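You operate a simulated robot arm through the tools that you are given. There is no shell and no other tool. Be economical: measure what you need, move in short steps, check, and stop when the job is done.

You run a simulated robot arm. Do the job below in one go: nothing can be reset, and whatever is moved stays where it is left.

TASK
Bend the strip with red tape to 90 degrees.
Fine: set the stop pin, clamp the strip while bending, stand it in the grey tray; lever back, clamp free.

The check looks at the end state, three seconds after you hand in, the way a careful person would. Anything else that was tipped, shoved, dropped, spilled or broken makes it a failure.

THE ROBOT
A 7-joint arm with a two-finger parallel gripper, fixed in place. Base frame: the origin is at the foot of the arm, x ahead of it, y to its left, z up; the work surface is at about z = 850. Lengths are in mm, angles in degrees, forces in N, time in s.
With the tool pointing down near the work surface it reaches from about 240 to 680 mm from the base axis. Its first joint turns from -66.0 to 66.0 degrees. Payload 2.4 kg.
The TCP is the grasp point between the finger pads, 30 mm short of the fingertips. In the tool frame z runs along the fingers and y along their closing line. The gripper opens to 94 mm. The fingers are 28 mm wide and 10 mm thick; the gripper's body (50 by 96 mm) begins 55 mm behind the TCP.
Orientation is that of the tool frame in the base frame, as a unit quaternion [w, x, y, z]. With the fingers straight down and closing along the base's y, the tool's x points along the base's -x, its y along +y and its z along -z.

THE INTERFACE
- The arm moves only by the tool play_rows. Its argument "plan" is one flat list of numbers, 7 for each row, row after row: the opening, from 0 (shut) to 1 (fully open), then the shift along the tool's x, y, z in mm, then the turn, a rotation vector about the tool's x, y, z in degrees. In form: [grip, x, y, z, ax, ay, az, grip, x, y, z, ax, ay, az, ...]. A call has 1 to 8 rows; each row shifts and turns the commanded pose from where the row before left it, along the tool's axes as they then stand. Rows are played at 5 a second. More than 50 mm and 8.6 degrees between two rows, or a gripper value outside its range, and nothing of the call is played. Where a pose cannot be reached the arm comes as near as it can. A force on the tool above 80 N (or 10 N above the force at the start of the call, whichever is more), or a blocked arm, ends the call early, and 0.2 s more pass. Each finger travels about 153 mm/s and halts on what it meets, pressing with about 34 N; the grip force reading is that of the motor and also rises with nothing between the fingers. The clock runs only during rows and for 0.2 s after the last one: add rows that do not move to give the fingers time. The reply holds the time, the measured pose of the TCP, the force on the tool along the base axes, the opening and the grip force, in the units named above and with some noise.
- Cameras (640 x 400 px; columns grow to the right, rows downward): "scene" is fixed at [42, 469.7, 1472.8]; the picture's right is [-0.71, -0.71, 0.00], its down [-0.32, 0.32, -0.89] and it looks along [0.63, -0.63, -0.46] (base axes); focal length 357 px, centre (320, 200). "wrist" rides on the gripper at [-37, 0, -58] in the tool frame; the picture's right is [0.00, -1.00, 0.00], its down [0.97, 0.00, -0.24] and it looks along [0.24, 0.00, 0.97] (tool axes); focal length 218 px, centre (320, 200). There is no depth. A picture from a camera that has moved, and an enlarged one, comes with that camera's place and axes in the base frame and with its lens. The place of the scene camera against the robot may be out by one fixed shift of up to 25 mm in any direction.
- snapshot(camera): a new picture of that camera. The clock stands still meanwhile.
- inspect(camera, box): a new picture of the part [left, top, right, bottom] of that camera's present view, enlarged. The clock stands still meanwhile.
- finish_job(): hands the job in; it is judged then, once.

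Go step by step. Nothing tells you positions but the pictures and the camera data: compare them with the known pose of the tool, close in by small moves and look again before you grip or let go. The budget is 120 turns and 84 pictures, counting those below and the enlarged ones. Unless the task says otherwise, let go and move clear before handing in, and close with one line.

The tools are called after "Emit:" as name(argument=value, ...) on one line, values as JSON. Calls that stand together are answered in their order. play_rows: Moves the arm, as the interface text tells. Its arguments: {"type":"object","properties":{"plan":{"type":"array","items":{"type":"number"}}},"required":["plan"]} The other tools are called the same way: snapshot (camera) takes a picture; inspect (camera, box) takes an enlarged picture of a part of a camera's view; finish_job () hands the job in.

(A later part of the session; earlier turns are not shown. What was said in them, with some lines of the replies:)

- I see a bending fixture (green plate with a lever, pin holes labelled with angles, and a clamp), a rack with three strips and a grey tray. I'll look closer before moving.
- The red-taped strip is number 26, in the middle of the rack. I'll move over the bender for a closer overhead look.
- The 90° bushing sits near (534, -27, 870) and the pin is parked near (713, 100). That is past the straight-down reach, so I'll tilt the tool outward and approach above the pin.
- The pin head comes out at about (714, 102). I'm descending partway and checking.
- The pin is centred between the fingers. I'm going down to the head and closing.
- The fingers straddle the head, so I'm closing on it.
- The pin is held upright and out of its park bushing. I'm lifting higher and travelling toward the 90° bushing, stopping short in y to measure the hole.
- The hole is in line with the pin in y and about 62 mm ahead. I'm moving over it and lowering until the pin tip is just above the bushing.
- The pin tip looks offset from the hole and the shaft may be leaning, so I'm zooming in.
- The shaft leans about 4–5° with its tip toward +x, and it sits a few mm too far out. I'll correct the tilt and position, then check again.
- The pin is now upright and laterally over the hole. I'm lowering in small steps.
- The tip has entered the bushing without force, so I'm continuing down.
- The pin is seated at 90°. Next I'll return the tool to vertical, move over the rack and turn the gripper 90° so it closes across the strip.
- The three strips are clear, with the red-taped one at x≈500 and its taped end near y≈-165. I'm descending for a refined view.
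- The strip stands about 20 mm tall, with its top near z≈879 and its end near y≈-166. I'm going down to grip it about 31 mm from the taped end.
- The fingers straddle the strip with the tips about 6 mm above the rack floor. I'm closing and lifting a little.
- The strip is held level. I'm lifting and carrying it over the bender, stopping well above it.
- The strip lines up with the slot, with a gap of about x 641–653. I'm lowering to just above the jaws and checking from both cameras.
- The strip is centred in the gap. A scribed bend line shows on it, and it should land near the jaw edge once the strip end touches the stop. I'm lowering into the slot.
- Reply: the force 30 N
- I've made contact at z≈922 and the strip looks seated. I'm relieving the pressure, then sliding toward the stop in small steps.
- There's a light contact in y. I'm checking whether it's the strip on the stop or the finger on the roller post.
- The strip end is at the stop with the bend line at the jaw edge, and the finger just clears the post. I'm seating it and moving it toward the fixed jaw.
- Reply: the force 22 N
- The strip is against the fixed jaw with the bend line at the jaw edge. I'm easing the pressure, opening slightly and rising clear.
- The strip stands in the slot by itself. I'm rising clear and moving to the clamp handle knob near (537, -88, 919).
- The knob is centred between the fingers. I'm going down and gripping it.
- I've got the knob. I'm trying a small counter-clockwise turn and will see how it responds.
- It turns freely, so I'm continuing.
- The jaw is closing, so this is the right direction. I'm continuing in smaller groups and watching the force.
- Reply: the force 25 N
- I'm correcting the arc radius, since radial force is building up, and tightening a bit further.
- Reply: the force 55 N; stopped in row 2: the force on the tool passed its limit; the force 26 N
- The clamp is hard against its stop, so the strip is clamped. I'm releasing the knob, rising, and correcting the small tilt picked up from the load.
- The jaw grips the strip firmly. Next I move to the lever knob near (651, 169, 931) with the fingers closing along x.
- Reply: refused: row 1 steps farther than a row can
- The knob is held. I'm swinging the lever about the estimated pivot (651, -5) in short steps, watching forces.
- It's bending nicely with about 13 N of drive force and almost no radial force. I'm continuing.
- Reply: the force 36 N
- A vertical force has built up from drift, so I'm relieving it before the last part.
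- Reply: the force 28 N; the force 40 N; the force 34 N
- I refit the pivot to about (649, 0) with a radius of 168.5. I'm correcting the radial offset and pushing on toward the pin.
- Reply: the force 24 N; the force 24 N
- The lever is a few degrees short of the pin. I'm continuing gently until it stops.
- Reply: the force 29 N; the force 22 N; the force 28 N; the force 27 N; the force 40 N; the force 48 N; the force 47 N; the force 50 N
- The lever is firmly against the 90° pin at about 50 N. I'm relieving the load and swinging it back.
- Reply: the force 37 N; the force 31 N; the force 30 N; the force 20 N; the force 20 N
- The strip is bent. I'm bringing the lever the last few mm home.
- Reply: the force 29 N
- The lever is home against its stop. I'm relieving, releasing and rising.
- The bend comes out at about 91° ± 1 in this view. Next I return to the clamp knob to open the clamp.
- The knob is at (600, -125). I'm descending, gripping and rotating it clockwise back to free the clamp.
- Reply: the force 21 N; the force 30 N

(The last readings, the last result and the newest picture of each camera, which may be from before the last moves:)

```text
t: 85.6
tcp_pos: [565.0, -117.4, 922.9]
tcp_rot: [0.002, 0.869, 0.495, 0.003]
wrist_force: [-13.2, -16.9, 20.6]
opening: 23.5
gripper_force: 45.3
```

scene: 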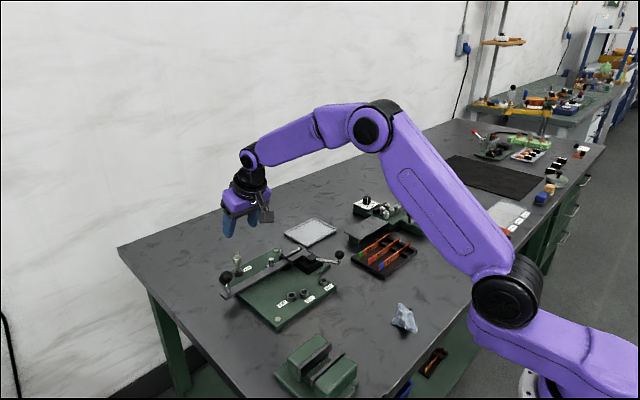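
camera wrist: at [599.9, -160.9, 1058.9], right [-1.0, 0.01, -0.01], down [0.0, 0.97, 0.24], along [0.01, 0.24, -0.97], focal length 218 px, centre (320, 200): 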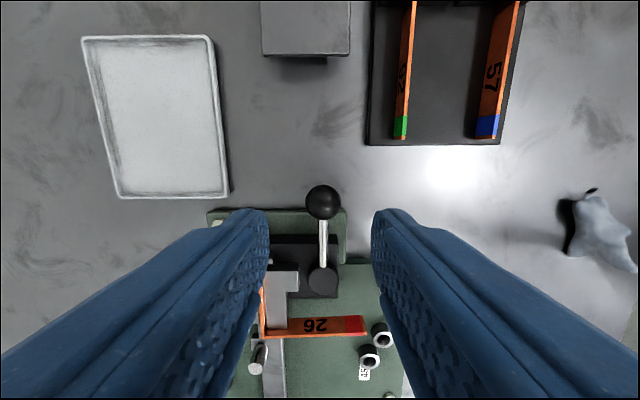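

Emit:
play_rows(plan=[0.15, -1.8, 0, -0.8, 0, 0, 0, 0.15, 0.33, -7, 0, 0, 0, 6, 0.15, 0.33, -7, 0, 0, 0, 6, 0.15, 0.33, -7, 0, 0, 0, 6, 0.15, 0, 0, 0, 0, 0, 0])

Emit:
play_rows(plan=[0.15, 0, -7, 0, 0, 0, 6, 0.15, 0, -7, 0, 0, 0, 6, 0.15, 0, 0, 0, 0, 0, 0])

Emit:
inspect(camera="scene", box=[250, 215, 360, 295])

```text
t: 86.8
tcp_pos: [547.0, -106.0, 922.7]
tcp_rot: [0.002, 0.935, 0.353, 0.003]
wrist_force: [-14.0, -12.8, 26.2]
opening: 23.2
gripper_force: 44.8
```

```text
t: 87.6
tcp_pos: [537.0, -93.3, 923.3]
tcp_rot: [0.0, 0.967, 0.255, 0.002]
wrist_force: [-20.5, -13.4, 16.4]
opening: 23.3
gripper_force: 45.3
```

```text
5.00 times, centred on (305, 255) of scene
camera zoom: at [41.1, 469.4, 1473.0], right [-0.71, -0.71, 0.0], down [-0.32, 0.32, -0.89], along [0.63, -0.63, -0.46], focal length 1786 px, centre (395, -75)
```

zoom: 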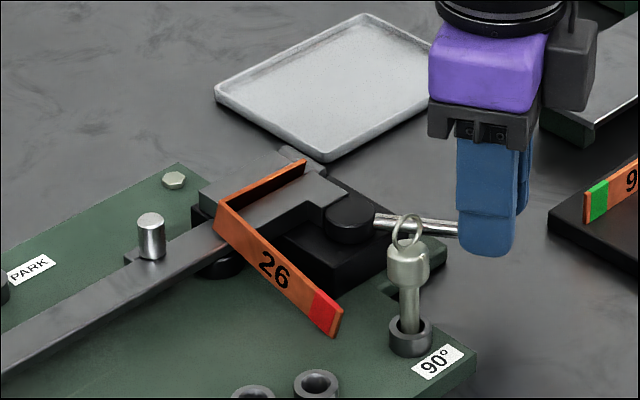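

With the clamp open the strip's overhanging leg has drooped within the slot, and I can level it after gripping. I'm finishing the handle return and releasing.

Emit:
play_rows(plan=[0.15, -1.5, -4.6, -0.8, 0, 0, 4, 0.15, 0, 0, 0, 0, 0, 0, 0.3, 0, 0, 0, 0, 0, 0, 0.45, 0, 0, 0, 0, 0, 0, 0.45, 0, 0, 0, 0, 0, 0, 0.45, 0, 0, -30, 0, 0, 0, 0.45, 0, 0, -45, 0, 0, 0, 0.45, 0, 0, -45, 0, 0, 0])

Emit:
inspect(camera="scene", box=[250, 215, 360, 295])

```text
t: 89.4
tcp_pos: [534.9, -91.6, 1042.4]
tcp_rot: [0.0, 0.975, 0.222, 0.003]
wrist_force: [0.5, 0.0, -0.2]
opening: 42.4
gripper_force: 0.0
```

```text
5.00 times, centred on (305, 255) of scene
camera zoom: at [42.0, 469.7, 1472.8], right [-0.71, -0.71, 0.0], down [-0.32, 0.32, -0.89], along [0.63, -0.63, -0.46], focal length 1786 px, centre (395, -75)
```

zoom: 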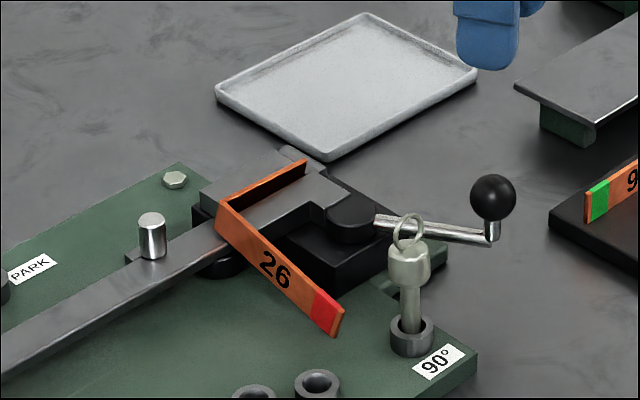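

The clamp is free and the lever home. The leg has drooped about 18°, and a strongly tilted grip here would hit the pin. I'll grip it vertically, level it, set it on open table and regrip with a tilt for the far tray. First I turn the gripper.

Emit:
play_rows(plan=[0.45, 0, 0, 0, 0, 0, -8.57, 0.45, 0, 0, 0, 0, 0, -8.57, 0.45, 0, 0, 0, 0, 0, -8.57, 0.45, 0, 0, 0, 0, 0, -8.57, 0.45, 0, 0, 0, 0, 0, -8.57, 0.45, 0, 0, 0, 0, 0, -8.57, 0.45, 0, 0, 0, 0, 0, -8.57, 0.45, 0, 0, 0, 0, 0, -8.57])

Emit:
play_rows(plan=[0.3, 0, 0, 0, 0, 0, -8.57, 0.3, 0, 0, 0, 0, 0, -8.57, 0.3, 0, 0, 0, 0, 0, -8.57, 0.3, 0, 0, 0, 0, 0, -8.57, 0.3, 0, 0, 0, 0, 0, -8.57, 0.3, 0, 0, 0, 0, 0, -8.57, 0.3, 0, 0, 0, 0, 0, -8.57, 0.3, 0, 0, 0, 0, 0, -8.57])

Emit:
play_rows(plan=[0.3, 0, 0, 0, 0, 0, -8.57, 0.3, 0, 0, 0, 0, 0, -8.57, 0.3, 0, 0, 0, 0, 0, 0])

```text
t: 91.2
tcp_pos: [535.4, -89.5, 1042.8]
tcp_rot: [0.002, 0.68, 0.733, 0.002]
wrist_force: [0.4, 0.3, -0.8]
opening: 42.4
gripper_force: 0.1
```

```text
t: 93.0
tcp_pos: [534.7, -89.9, 1042.7]
tcp_rot: [0.002, 0.148, 0.989, 0.0]
wrist_force: [0.2, 0.3, -0.8]
opening: 28.4
gripper_force: 0.0
```

```text
t: 93.8
tcp_pos: [535.7, -90.2, 1043.3]
tcp_rot: [0.003, 0.001, 1.0, 0.001]
wrist_force: [0.1, -0.2, 0.0]
opening: 28.2
gripper_force: 0.1
```

Emit:
play_rows(plan=[0.25, -14, 30, 10, 0, 0, 0, 0.25, -13, 29, 10, 0, 0, 0, 0.25, -13, 29, 20, 0, 0, 0, 0.25, 0, 0, 13, 0, 0, 0, 0.25, 0, 0, 0, 0, 0, 0])

Emit:
snapshot(camera="wrist")

```text
t: 95.0
tcp_pos: [577.3, -1.1, 991.7]
tcp_rot: [0.003, 0.001, 1.0, 0.0]
wrist_force: [0.4, 0.2, 0.7]
opening: 23.8
gripper_force: 0.1
```

```text
10 pictures are left
camera wrist: at [614.3, -2.0, 1048.8], right [0.0, -1.0, 0.0], down [-0.97, 0.0, 0.23], along [-0.23, 0.0, -0.97], focal length 218 px, centre (320, 200)
```

wrist: 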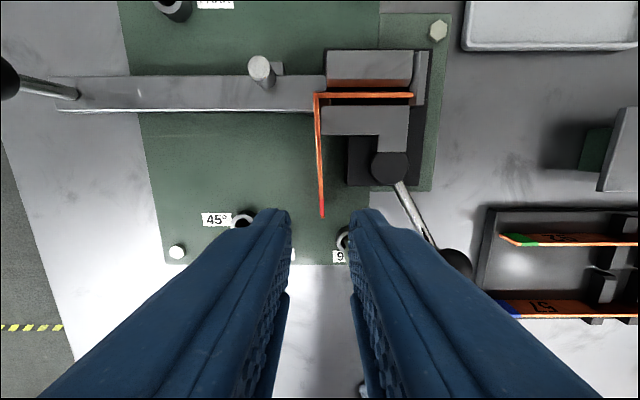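

The drooped leg runs along y≈-2 to -4, with its free end at x≈561. I'm lowering onto it near x=583.

Emit:
play_rows(plan=[0.18, -5.7, -1.6, 30, 0, 0, 0, 0.18, 0, 0, 30, 0, 0, 0, 0.18, 0, 0, 15, 0, 0, 0, 0.18, 0, 0, 8, 0, 0, 0, 0.18, 0, 0, 6, 0, 0, 0, 0.18, 0, 0, 0, 0, 0, 0])

Emit:
inspect(camera="scene", box=[270, 230, 350, 290])

```text
t: 96.1
tcp_pos: [581.6, -3.3, 913.2]
tcp_rot: [0.002, 0.002, 1.0, -0.002]
wrist_force: [-13.9, -0.1, 22.6]
opening: 16.2
gripper_force: 0.1
stopped in row 5: the force on the tool passed its limit (the readings are from after the stop); the commanded pose is now the measured one
```

```text
6.67 times, centred on (310, 260) of scene
camera zoom: at [41.2, 469.7, 1472.8], right [-0.71, -0.71, 0.0], down [-0.32, 0.32, -0.89], along [0.63, -0.63, -0.46], focal length 2381 px, centre (387, -200)
```

zoom: 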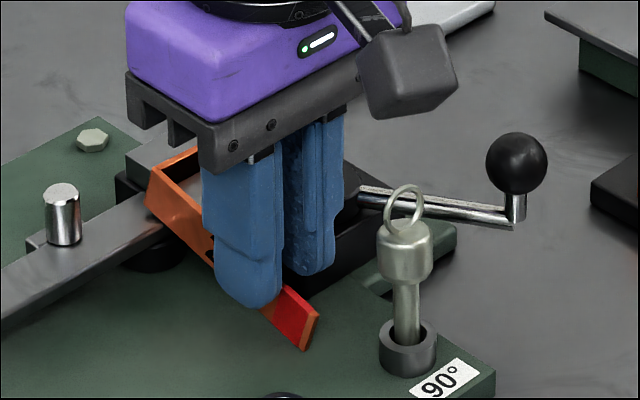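

A finger touched the clamp base edge. I'm backing up slightly and shifting toward the free end before lowering again.

Emit:
play_rows(plan=[0.18, 0, 0, -6, 0, 0, 0, 0.18, 9, 0, 0, 0, 0, 0, 0.18, 0, 0, 0, 0, 0, 0])

Emit:
inspect(camera="wrist", box=[240, 80, 400, 240])

```text
t: 96.9
tcp_pos: [574.6, -5.4, 918.3]
tcp_rot: [0.004, 0.002, 1.0, -0.001]
wrist_force: [1.0, 0.1, 0.1]
opening: 17.0
gripper_force: 0.1
```

```text
2.50 times, centred on (320, 160) of wrist
camera zoom: at [611.4, -5.1, 976.2], right [0.0, -1.0, 0.0], down [-0.97, 0.0, 0.23], along [-0.23, 0.0, -0.97], focal length 546 px, centre (320, 300)
```

zoom: 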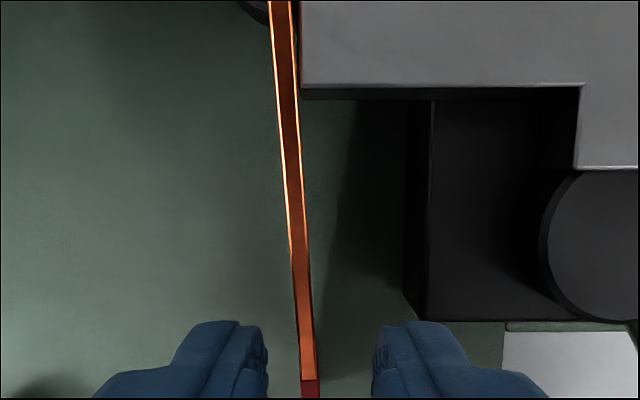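

Emit:
play_rows(plan=[0.17, 4.5, 2.2, 0, 0, 0, 0, 0.17, 0, 0, 6, 0, 0, 0, 0.17, 0, 0, 6, 0, 0, 0, 0.17, 0, 0, 0, 0, 0, 0])

Emit:
play_rows(plan=[0.17, 0, 0, 4, 0, 0, 0, 0.17, 0, 0, 0, 0, 0, 0])

```text
t: 97.9
tcp_pos: [569.2, -1.4, 905.6]
tcp_rot: [0.004, 0.002, 1.0, -0.001]
wrist_force: [0.3, 0.0, -0.9]
opening: 15.9
gripper_force: 0.1
```

```text
t: 98.5
tcp_pos: [568.2, -2.5, 902.2]
tcp_rot: [0.004, 0.001, 1.0, -0.002]
wrist_force: [0.1, -0.3, -0.5]
opening: 15.8
gripper_force: 0.0
```

Emit:
play_rows(plan=[0.17, 0, 0, 4, 0, 0, 0, 0.17, 0, 0, 0, 0, 0, 0, 0.08, 0, 0, 0, 0, 0, 0, 0.02, 0, 0, 0, 0, 0, 0, 0, 0, 0, 0, 0, 0, 0, 0, 0, 0, 0, 0, 0, 0])

Emit:
play_rows(plan=[0, 0, 0, -5, 0, 0, 0, 0, 0, 0, -5, 0, 0, 0, 0, 0, 0, -5, 0, 0, 0, 0, 0, 0, 0, 0, 0, 0])

Emit:
inspect(camera="scene", box=[250, 215, 360, 295])

```text
t: 99.9
tcp_pos: [569.6, -0.5, 898.2]
tcp_rot: [0.003, 0.001, 1.0, 0.0]
wrist_force: [0.7, 8.3, 0.4]
opening: 2.1
gripper_force: 33.9
```

```text
t: 100.9
tcp_pos: [568.9, -1.5, 913.9]
tcp_rot: [0.004, 0.001, 1.0, 0.0]
wrist_force: [0.8, 12.7, -4.2]
opening: 1.9
gripper_force: 33.6
```

```text
5.00 times, centred on (305, 255) of scene
camera zoom: at [42.1, 470.0, 1472.7], right [-0.71, -0.71, 0.0], down [-0.32, 0.32, -0.89], along [0.63, -0.63, -0.46], focal length 1786 px, centre (395, -75)
```

zoom: 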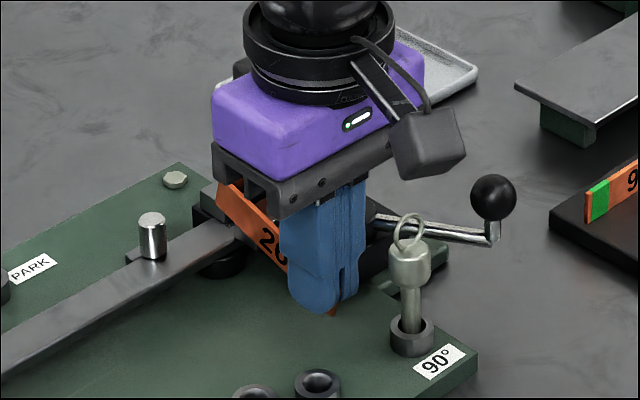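

It's coming up, with slight y drag from the stop. I'm easing +y while lifting clear.

Emit:
play_rows(plan=[0, 0, 1.5, -4, 0, 0, 0, 0, 0, 0, -8, 0, 0, 0, 0, 0, 0, -15, 0, 0, 0, 0, 0, 0, -25, 0, 0, 0, 0, 0, 0, -40, 0, 0, 0, 0, 0, 0, -20, 0, 0, 0, 0, 0, 0, 0, 0, 0, 0])

Emit:
inspect(camera="scene", box=[210, 170, 370, 300])

```text
t: 102.5
tcp_pos: [569.1, -1.3, 1027.2]
tcp_rot: [0.004, 0.001, 1.0, -0.001]
wrist_force: [-0.1, 0.2, -1.4]
opening: 1.9
gripper_force: 33.9
```

```text
3.08 times, centred on (290, 235) of scene
camera zoom: at [42.0, 469.7, 1472.8], right [-0.71, -0.71, 0.0], down [-0.32, 0.32, -0.89], along [0.63, -0.63, -0.46], focal length 1099 px, centre (412, 92)
```

zoom: 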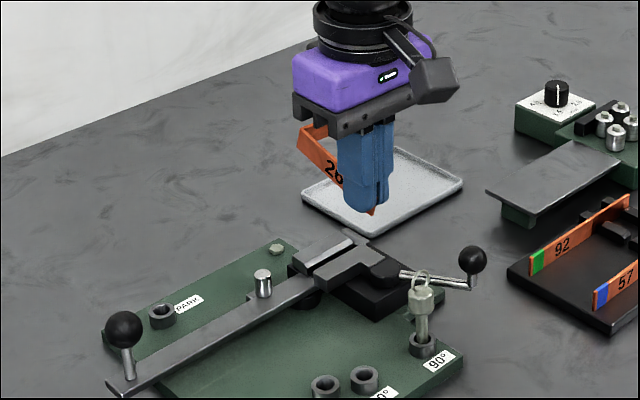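

The strip is out of the bender. I'm levelling it by pitching the tool about 19° and moving over the open table area.

Emit:
play_rows(plan=[0, 0, 0, 0, 0, 6.33, 0, 0, 0, 0, 0, 0, 6.33, 0, 0, 0, 0, 0, 0, 6.33, 0, 0, 36.4, 10.3, 12.5, 0, 0, 0, 0, 36.4, 10.3, 12.5, 0, 0, 0, 0, 36.4, 10.3, 12.5, 0, 0, 0, 0, 36.4, 10.3, 12.5, 0, 0, 0, 0, 0, 0, 0, 0, 0, 0])

Emit:
play_rows(plan=[0, -13, 0, 37.8, 0, 0, 0, 0, -13, 0, 37.8, 0, 0, 0, 0, 0, 0, 0, 0, 0, 0])

Emit:
inspect(camera="scene", box=[250, 210, 430, 370])

```text
t: 104.3
tcp_pos: [414.6, 42.0, 1022.9]
tcp_rot: [-0.16, 0.002, 0.987, 0.0]
wrist_force: [0.3, 0.4, -1.0]
opening: 2.0
gripper_force: 33.9
```

```text
t: 105.1
tcp_pos: [414.0, 41.0, 942.4]
tcp_rot: [-0.162, 0.002, 0.987, -0.001]
wrist_force: [0.2, 0.0, -1.3]
opening: 1.9
gripper_force: 33.7
```

```text
2.50 times, centred on (340, 290) of scene
camera zoom: at [42.0, 469.7, 1472.8], right [-0.71, -0.71, 0.0], down [-0.32, 0.32, -0.89], along [0.63, -0.63, -0.46], focal length 893 px, centre (270, -25)
```

zoom: 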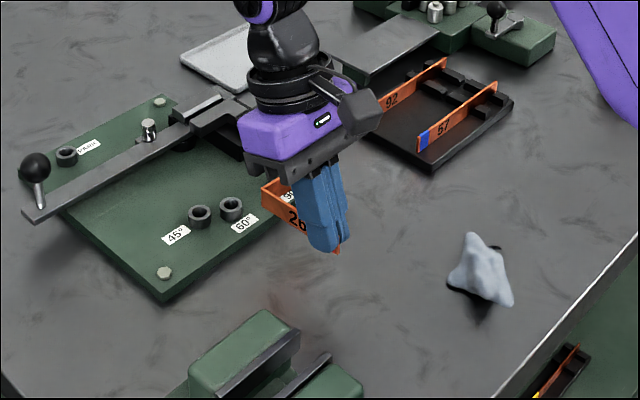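

It looks level now. I'm lowering to the table until light contact.

Emit:
play_rows(plan=[0, -6.5, 0, 18.9, 0, 0, 0, 0, -5.2, 0, 15.1, 0, 0, 0, 0, -2.6, 0, 7.6, 0, 0, 0, 0, 0, 0, 0, 0, 0, 0])

Emit:
play_rows(plan=[0, -1.3, 0, 3.8, 0, 0, 0, 0, 0, 0, 0, 0, 0, 0])

Emit:
play_rows(plan=[0, -0.8, 0, 2.4, 0, 0, 0, 0, 0, 0, 0, 0, 0, 0])

Emit:
play_rows(plan=[0, -0.8, 0, 2.4, 0, 0, 0, 0, 0, 0, 0, 0, 0, 0])

```text
t: 106.1
tcp_pos: [414.3, 41.2, 899.6]
tcp_rot: [-0.162, 0.001, 0.987, 0.0]
wrist_force: [0.1, 1.0, -1.0]
opening: 2.1
gripper_force: 34.1
```

```text
t: 106.7
tcp_pos: [415.8, 40.7, 896.1]
tcp_rot: [-0.161, 0.002, 0.987, 0.0]
wrist_force: [-0.6, 0.0, -0.7]
opening: 2.0
gripper_force: 34.3
```

```text
t: 107.3
tcp_pos: [416.0, 42.8, 892.2]
tcp_rot: [-0.161, 0.002, 0.987, -0.001]
wrist_force: [-1.0, 0.3, -1.0]
opening: 2.0
gripper_force: 33.7
```

```text
t: 107.9
tcp_pos: [415.4, 41.6, 891.4]
tcp_rot: [-0.162, 0.001, 0.987, 0.0]
wrist_force: [-0.1, -0.5, 0.1]
opening: 2.0
gripper_force: 33.9
```

Emit:
play_rows(plan=[0, -0.7, 0, 2, 0, 0, 0, 0, 0, 0, 0, 0, 0, 0])

Emit:
play_rows(plan=[0, -0.7, 0, 2, 0, 0, 0, 0, 0, 0, 0, 0, 0, 0])

Emit:
play_rows(plan=[0, -0.7, 0, 2, 0, 0, 0, 0, 0, 0, 0, 0, 0, 0])

```text
t: 108.5
tcp_pos: [416.2, 40.7, 888.5]
tcp_rot: [-0.161, 0.002, 0.987, -0.001]
wrist_force: [0.0, 0.4, -0.1]
opening: 2.0
gripper_force: 34.0
```

```text
t: 109.1
tcp_pos: [415.7, 41.7, 885.9]
tcp_rot: [-0.161, 0.002, 0.987, 0.0]
wrist_force: [-0.7, -0.4, 3.0]
opening: 2.0
gripper_force: 33.4
```

```text
t: 109.7
tcp_pos: [415.3, 40.2, 883.9]
tcp_rot: [-0.161, 0.001, 0.987, 0.0]
wrist_force: [-1.9, 0.0, 12.7]
opening: 2.0
gripper_force: 34.3
```

The strip is on the table. I'm releasing and backing off.

Emit:
play_rows(plan=[0, 0, 0, -0.6, 0, 0, 0, 0.05, 0, 0, 0, 0, 0, 0, 0.2, 0, 0, 0, 0, 0, 0, 0.2, 0, 0, 0, 0, 0, 0, 0.2, 0, 0, -20, 0, 0, 0, 0.2, 0, 0, -30, 0, 0, 0, 0.3, 0, 0, -45, 0, 0, 0, 0.3, 0, 0, 0, 0, 0, 0])

Emit:
play_rows(plan=[0.3, 10, 0, 0, 0, -8, 0, 0.3, 10, 0, 0, 0, -8, 0, 0.3, 10, 0, 0, 0, -8, 0, 0.3, 10, 0, 0, 0, -8, 0, 0.3, 0, 0, 0, 0, -8, 0, 0.3, 0, 0, 0, 0, -8, 0, 0.3, 0, 0, 0, 0, 0, 0])

Emit:
snapshot(camera="wrist")

```text
t: 111.5
tcp_pos: [447.3, 42.1, 974.6]
tcp_rot: [-0.161, 0.002, 0.987, -0.001]
wrist_force: [0.6, -0.2, -0.4]
opening: 28.4
gripper_force: 0.0
```

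```text
t: 113.1
tcp_pos: [411.8, 41.6, 980.8]
tcp_rot: [0.229, 0.004, 0.973, -0.008]
wrist_force: [-0.9, 0.9, -0.1]
opening: 28.1
gripper_force: 0.1
out of reach, approached as far as the arm can: row 6
```

```text
4 pictures are left
camera wrist: at [420.4, 41.3, 1048.6], right [-0.01, -1.0, 0.01], down [-0.98, 0.01, -0.22], along [0.22, -0.02, -0.98], focal length 218 px, centre (320, 200)
```

wrist: 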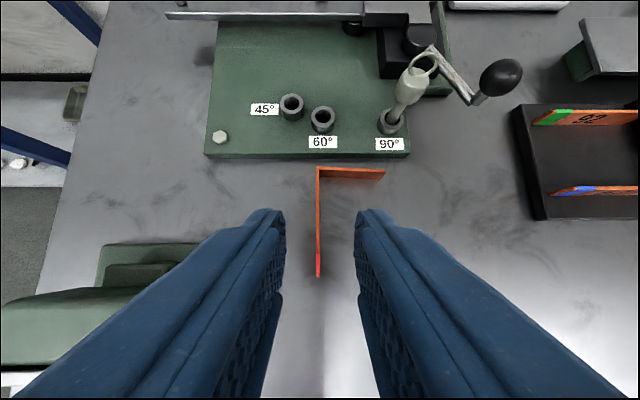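

The L stands upright on the table with its free end near (399, 40). I'm easing the tilt to 25° and approaching to regrip near the free end.

Emit:
play_rows(plan=[0.3, 0, 0, 0, 0, 4.3, 0, 0.25, 0, 0, 0, 0, 0, 0])

Emit:
play_rows(plan=[0.25, 10, -1, 25, 0, 0, 0, 0.25, 10, 0, 25, 0, 0, 0, 0.25, 0, 0, 0, 0, 0, 0])

```text
t: 113.7
tcp_pos: [412.1, 40.6, 980.6]
tcp_rot: [0.191, 0.003, 0.982, -0.008]
wrist_force: [-0.3, 0.3, -0.2]
opening: 23.5
gripper_force: 0.1
```

```text
t: 114.5
tcp_pos: [412.9, 36.2, 924.4]
tcp_rot: [0.19, 0.002, 0.982, -0.008]
wrist_force: [-0.7, 0.1, -0.1]
opening: 23.6
gripper_force: 0.1
```

Emit:
play_rows(plan=[0.25, 0, 2.5, 0, -0.95, 0, 0, 0.25, 0, 0, 0, 0, 0, 0])

Emit:
play_rows(plan=[0.25, 3, 0, 15, 0, 0, 0, 0.25, 2, 0, 12, 0, 0, 0, 0.25, 0, 0, 0, 0, 0, 0])

Emit:
snapshot(camera="wrist")

```text
t: 115.1
tcp_pos: [413.2, 41.2, 925.5]
tcp_rot: [0.192, 0.002, 0.981, 0.0]
wrist_force: [0.2, 0.9, -0.2]
opening: 23.5
gripper_force: 0.0
```

```text
t: 115.9
tcp_pos: [418.8, 41.0, 899.3]
tcp_rot: [0.19, 0.003, 0.982, 0.0]
wrist_force: [0.4, -0.5, 0.1]
opening: 23.2
gripper_force: 0.0
```

```text
3 pictures are left
camera wrist: at [431.4, 41.1, 965.8], right [0.0, -1.0, 0.0], down [-0.99, 0.0, -0.14], along [0.14, 0.0, -0.99], focal length 218 px, centre (320, 200)
```

wrist: 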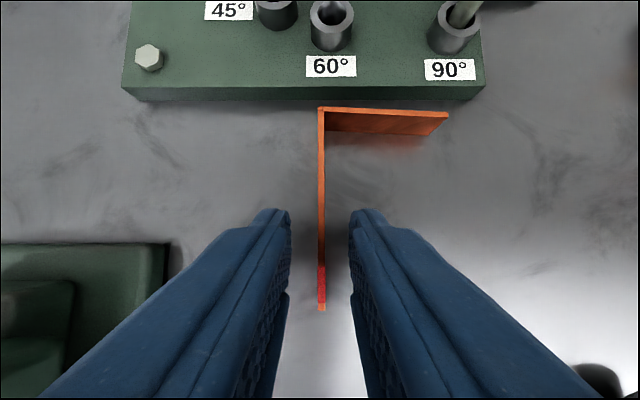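

The leg is centred between the fingers. I'm going down and gripping.

Emit:
play_rows(plan=[0.25, 1.2, 0, 5.5, 0, 0, 0, 0.25, 1.1, 0, 5, 0, 0, 0, 0.15, 0, 0, 0, 0, 0, 0, 0.05, 0, 0, 0, 0, 0, 0, 0, 0, 0, 0, 0, 0, 0, 0, 0, 0, 0, 0, 0, 0])

Emit:
play_rows(plan=[0, -3.8, 0, -9.3, 0, 0, 0, 0, -7.5, 0, -18.5, 0, 0, 0, 0, -15, 0, -37, 0, 0, 0, 0, -15, 0, -37, 0, 0, 0, 0, -11, 0, -28, 0, 0, 0, 0, 0, 0, 0, 0, 0, 0])

```text
t: 117.3
tcp_pos: [418.1, 41.8, 888.4]
tcp_rot: [0.193, 0.002, 0.981, 0.0]
wrist_force: [0.0, 0.8, 1.1]
opening: 2.0
gripper_force: 34.2
```

```text
t: 118.7
tcp_pos: [417.4, 43.3, 1029.1]
tcp_rot: [0.191, 0.004, 0.982, 0.0]
wrist_force: [0.5, 0.9, -1.0]
opening: 2.0
gripper_force: 34.1
```

I'm holding the strip level. Next I yaw it 25° clockwise so it fits comfortably in the tray, and travel toward the tray at height.

Emit:
play_rows(plan=[0, 0, 0, 0, 3.1, 0, 7.7, 0, 0, 0, 0, 3.1, 0, 7.7, 0, 0, 0, 0, 3.1, 0, 7.7, 0, -36.4, -4.8, 14.7, 0, 0, 0, 0, -36.4, -4.8, 14.7, 0, 0, 0, 0, -36.4, -4.8, 14.7, 0, 0, 0, 0, -36.4, -4.8, 14.7, 0, 0, 0, 0, 0, 0, 0, 0, 0, 0])

Emit:
play_rows(plan=[0, -36.4, -4.8, 14.7, 0, 0, 0, 0, -36.4, -4.8, 14.7, 0, 0, 0, 0, -36.4, -4.8, 14.7, 0, 0, 0, 0, -36.4, -4.8, 14.7, 0, 0, 0, 0, -36.4, -4.8, 14.7, 0, 0, 0, 0, 0, 0, 0, 0, 0, 0])

```text
t: 120.5
tcp_pos: [556.1, -42.7, 1030.2]
tcp_rot: [0.187, 0.214, 0.958, -0.041]
wrist_force: [1.0, 0.1, -1.2]
opening: 2.0
gripper_force: 33.9
```

```text
t: 121.9
tcp_pos: [723.9, -147.6, 1027.9]
tcp_rot: [0.186, 0.213, 0.958, -0.041]
wrist_force: [-0.2, 0.5, -1.2]
opening: 2.1
gripper_force: 34.2
```

I'm over the tray. I'm descending partway and checking with one picture.

Emit:
play_rows(plan=[0, 13.1, 0, 28.9, 0, 0, 0, 0, 13.1, 0, 28.9, 0, 0, 0, 0, 13.1, 0, 28.9, 0, 0, 0, 0, 0, 0, 0, 0, 0, 0])

Emit:
snapshot(camera="wrist")

```text
t: 122.9
tcp_pos: [717.1, -146.0, 932.6]
tcp_rot: [0.187, 0.213, 0.958, -0.04]
wrist_force: [0.2, -0.6, -1.0]
opening: 2.2
gripper_force: 34.5
```

```text
2 pictures are left
camera wrist: at [729.6, -151.4, 999.9], right [-0.42, -0.91, 0.0], down [-0.9, 0.42, -0.14], along [0.13, -0.06, -0.99], focal length 218 px, centre (320, 200)
```

wrist: 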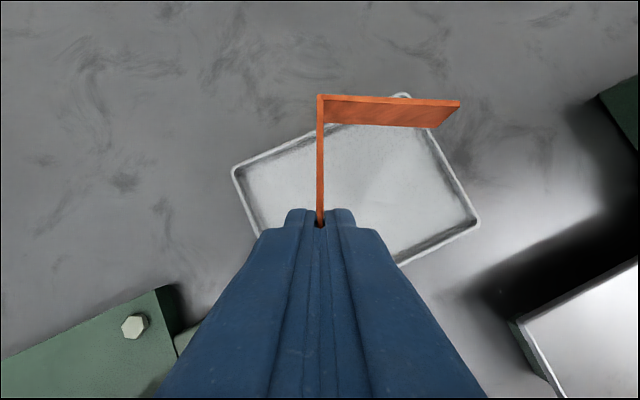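

The L is over the tray, whose inner area is about x 695–786 and y -119 to -241. I'm turning it a little more for better margins, then lowering.

Emit:
play_rows(plan=[0, 1, 5.3, -0.4, 3.0, 0, 7.4, 0, 5.6, 0, 13.9, 0, 0, 0, 0, 5.6, 0, 13.9, 0, 0, 0, 0, 0, 0, 0, 0, 0, 0])

Emit:
play_rows(plan=[0, 1.1, 0, 2.8, 0, 0, 0, 0, 0, 0, 0, 0, 0, 0])

Emit:
play_rows(plan=[0, 1.1, 0, 2.8, 0, 0, 0, 0, 0, 0, 0, 0, 0, 0])

Emit:
play_rows(plan=[0, 0.75, 0, 1.85, 0, 0, 0, 0, 0, 0, 0, 0, 0, 0])

```text
t: 123.9
tcp_pos: [718.4, -140.7, 903.0]
tcp_rot: [0.184, 0.28, 0.941, -0.054]
wrist_force: [0.8, -0.4, -0.7]
opening: 2.2
gripper_force: 34.2
```

```text
t: 124.5
tcp_pos: [718.0, -140.1, 900.0]
tcp_rot: [0.183, 0.279, 0.941, -0.053]
wrist_force: [-0.4, -1.4, -1.5]
opening: 1.8
gripper_force: 33.9
```

```text
t: 125.1
tcp_pos: [719.8, -141.7, 898.0]
tcp_rot: [0.183, 0.279, 0.941, -0.053]
wrist_force: [1.0, -0.2, -1.1]
opening: 1.9
gripper_force: 34.3
```

```text
t: 125.7
tcp_pos: [719.4, -139.3, 895.9]
tcp_rot: [0.183, 0.28, 0.941, -0.054]
wrist_force: [0.3, 0.6, -0.3]
opening: 2.0
gripper_force: 34.0
```

Emit:
play_rows(plan=[0, 0.75, 0, 1.85, 0, 0, 0, 0, 0, 0, 0, 0, 0, 0])

Emit:
play_rows(plan=[0, 0.75, 0, 1.85, 0, 0, 0, 0, 0, 0, 0, 0, 0, 0])

Emit:
play_rows(plan=[0, 0.5, 0, 1.2, 0, 0, 0, 0, 0, 0, 0, 0, 0, 0])

```text
t: 126.3
tcp_pos: [719.2, -140.3, 893.0]
tcp_rot: [0.183, 0.279, 0.941, -0.053]
wrist_force: [0.9, -0.3, -1.6]
opening: 1.9
gripper_force: 33.8
```

```text
t: 126.9
tcp_pos: [717.8, -139.7, 892.5]
tcp_rot: [0.184, 0.279, 0.941, -0.054]
wrist_force: [-2.8, 1.4, 4.7]
opening: 1.9
gripper_force: 34.1
```

```text
t: 127.5
tcp_pos: [718.3, -140.6, 893.0]
tcp_rot: [0.186, 0.28, 0.94, -0.054]
wrist_force: [-5.6, 1.3, 20.3]
opening: 2.0
gripper_force: 33.9
```

It's on the tray floor. I'm easing off, opening a little, and withdrawing along the finger direction.

Emit:
play_rows(plan=[0, -0.3, 0, -0.8, 0, 0, 0, 0.05, 0, 0, 0, 0, 0, 0, 0.16, 0, 0, 0, 0, 0, 0, 0.16, 0, 0, 0, 0, 0, 0, 0.16, 0, 0, -12, 0, 0, 0, 0.16, 0, 0, -25, 0, 0, 0, 0.16, 0, 0, -45, 0, 0, 0, 0.16, 0, 0, -45, 0, 0, 0])

Emit:
snapshot(camera="wrist")

```text
t: 129.3
tcp_pos: [677.3, -115.8, 1008.2]
tcp_rot: [0.183, 0.28, 0.941, -0.054]
wrist_force: [0.0, -0.2, 0.1]
opening: 14.7
gripper_force: 0.0
```

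```text
1 pictures are left
camera wrist: at [688.6, -122.8, 1076.0], right [-0.55, -0.84, 0.0], down [-0.83, 0.54, -0.14], along [0.12, -0.08, -0.99], focal length 218 px, centre (320, 200)
```

wrist: 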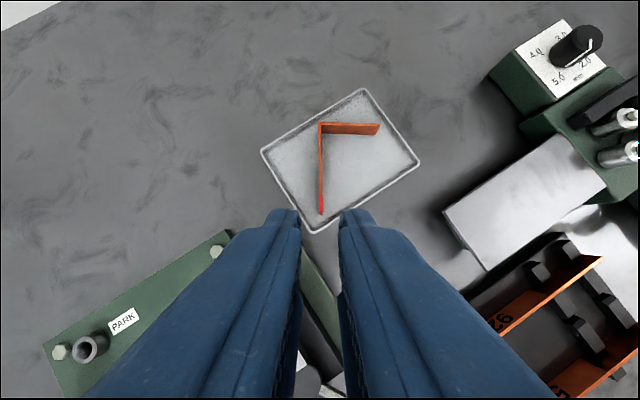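

The bent strip stands upright inside the tray. I'm moving clear and doing a final check of the whole scene.

Emit:
play_rows(plan=[0.2, 15, 0, -40, 0, 0, 0, 0.2, 25, 0, -40, 0, 0, 0, 0.2, 25, 0, -35, 0, 0, 0, 0.2, 25, 0, -35, 0, 0, 0, 0.2, 0, 0, 0, 0, 0, 0])

Emit:
inspect(camera="scene", box=[200, 200, 420, 340])

```text
t: 130.5
tcp_pos: [560.0, -38.8, 1115.1]
tcp_rot: [0.183, 0.281, 0.94, -0.055]
wrist_force: [0.2, -0.7, -0.1]
opening: 19.0
gripper_force: 0.0
```

```text
2.86 times, centred on (310, 270) of scene
camera zoom: at [42.0, 469.7, 1472.8], right [-0.71, -0.71, 0.0], down [-0.32, 0.32, -0.89], along [0.63, -0.63, -0.46], focal length 1020 px, centre (349, 0)
```

zoom: 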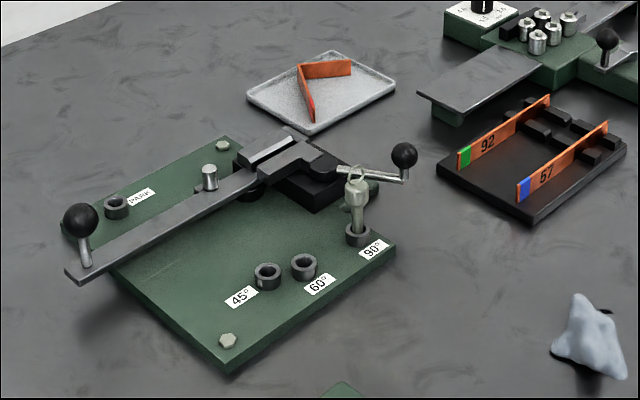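

The strip stands in the tray, the lever is back, the clamp is free, the pin is in the 90° hole, and nothing else looks disturbed. I'm handing in.

Emit:
finish_job()

```text
The job is handed in.
```

The red-taped strip (26) is bent and standing in the grey tray, though my pictures put the bend at roughly 91–92° rather than exactly 90°; the pin is left in the 90° hole, the lever is back and the clamp is free.
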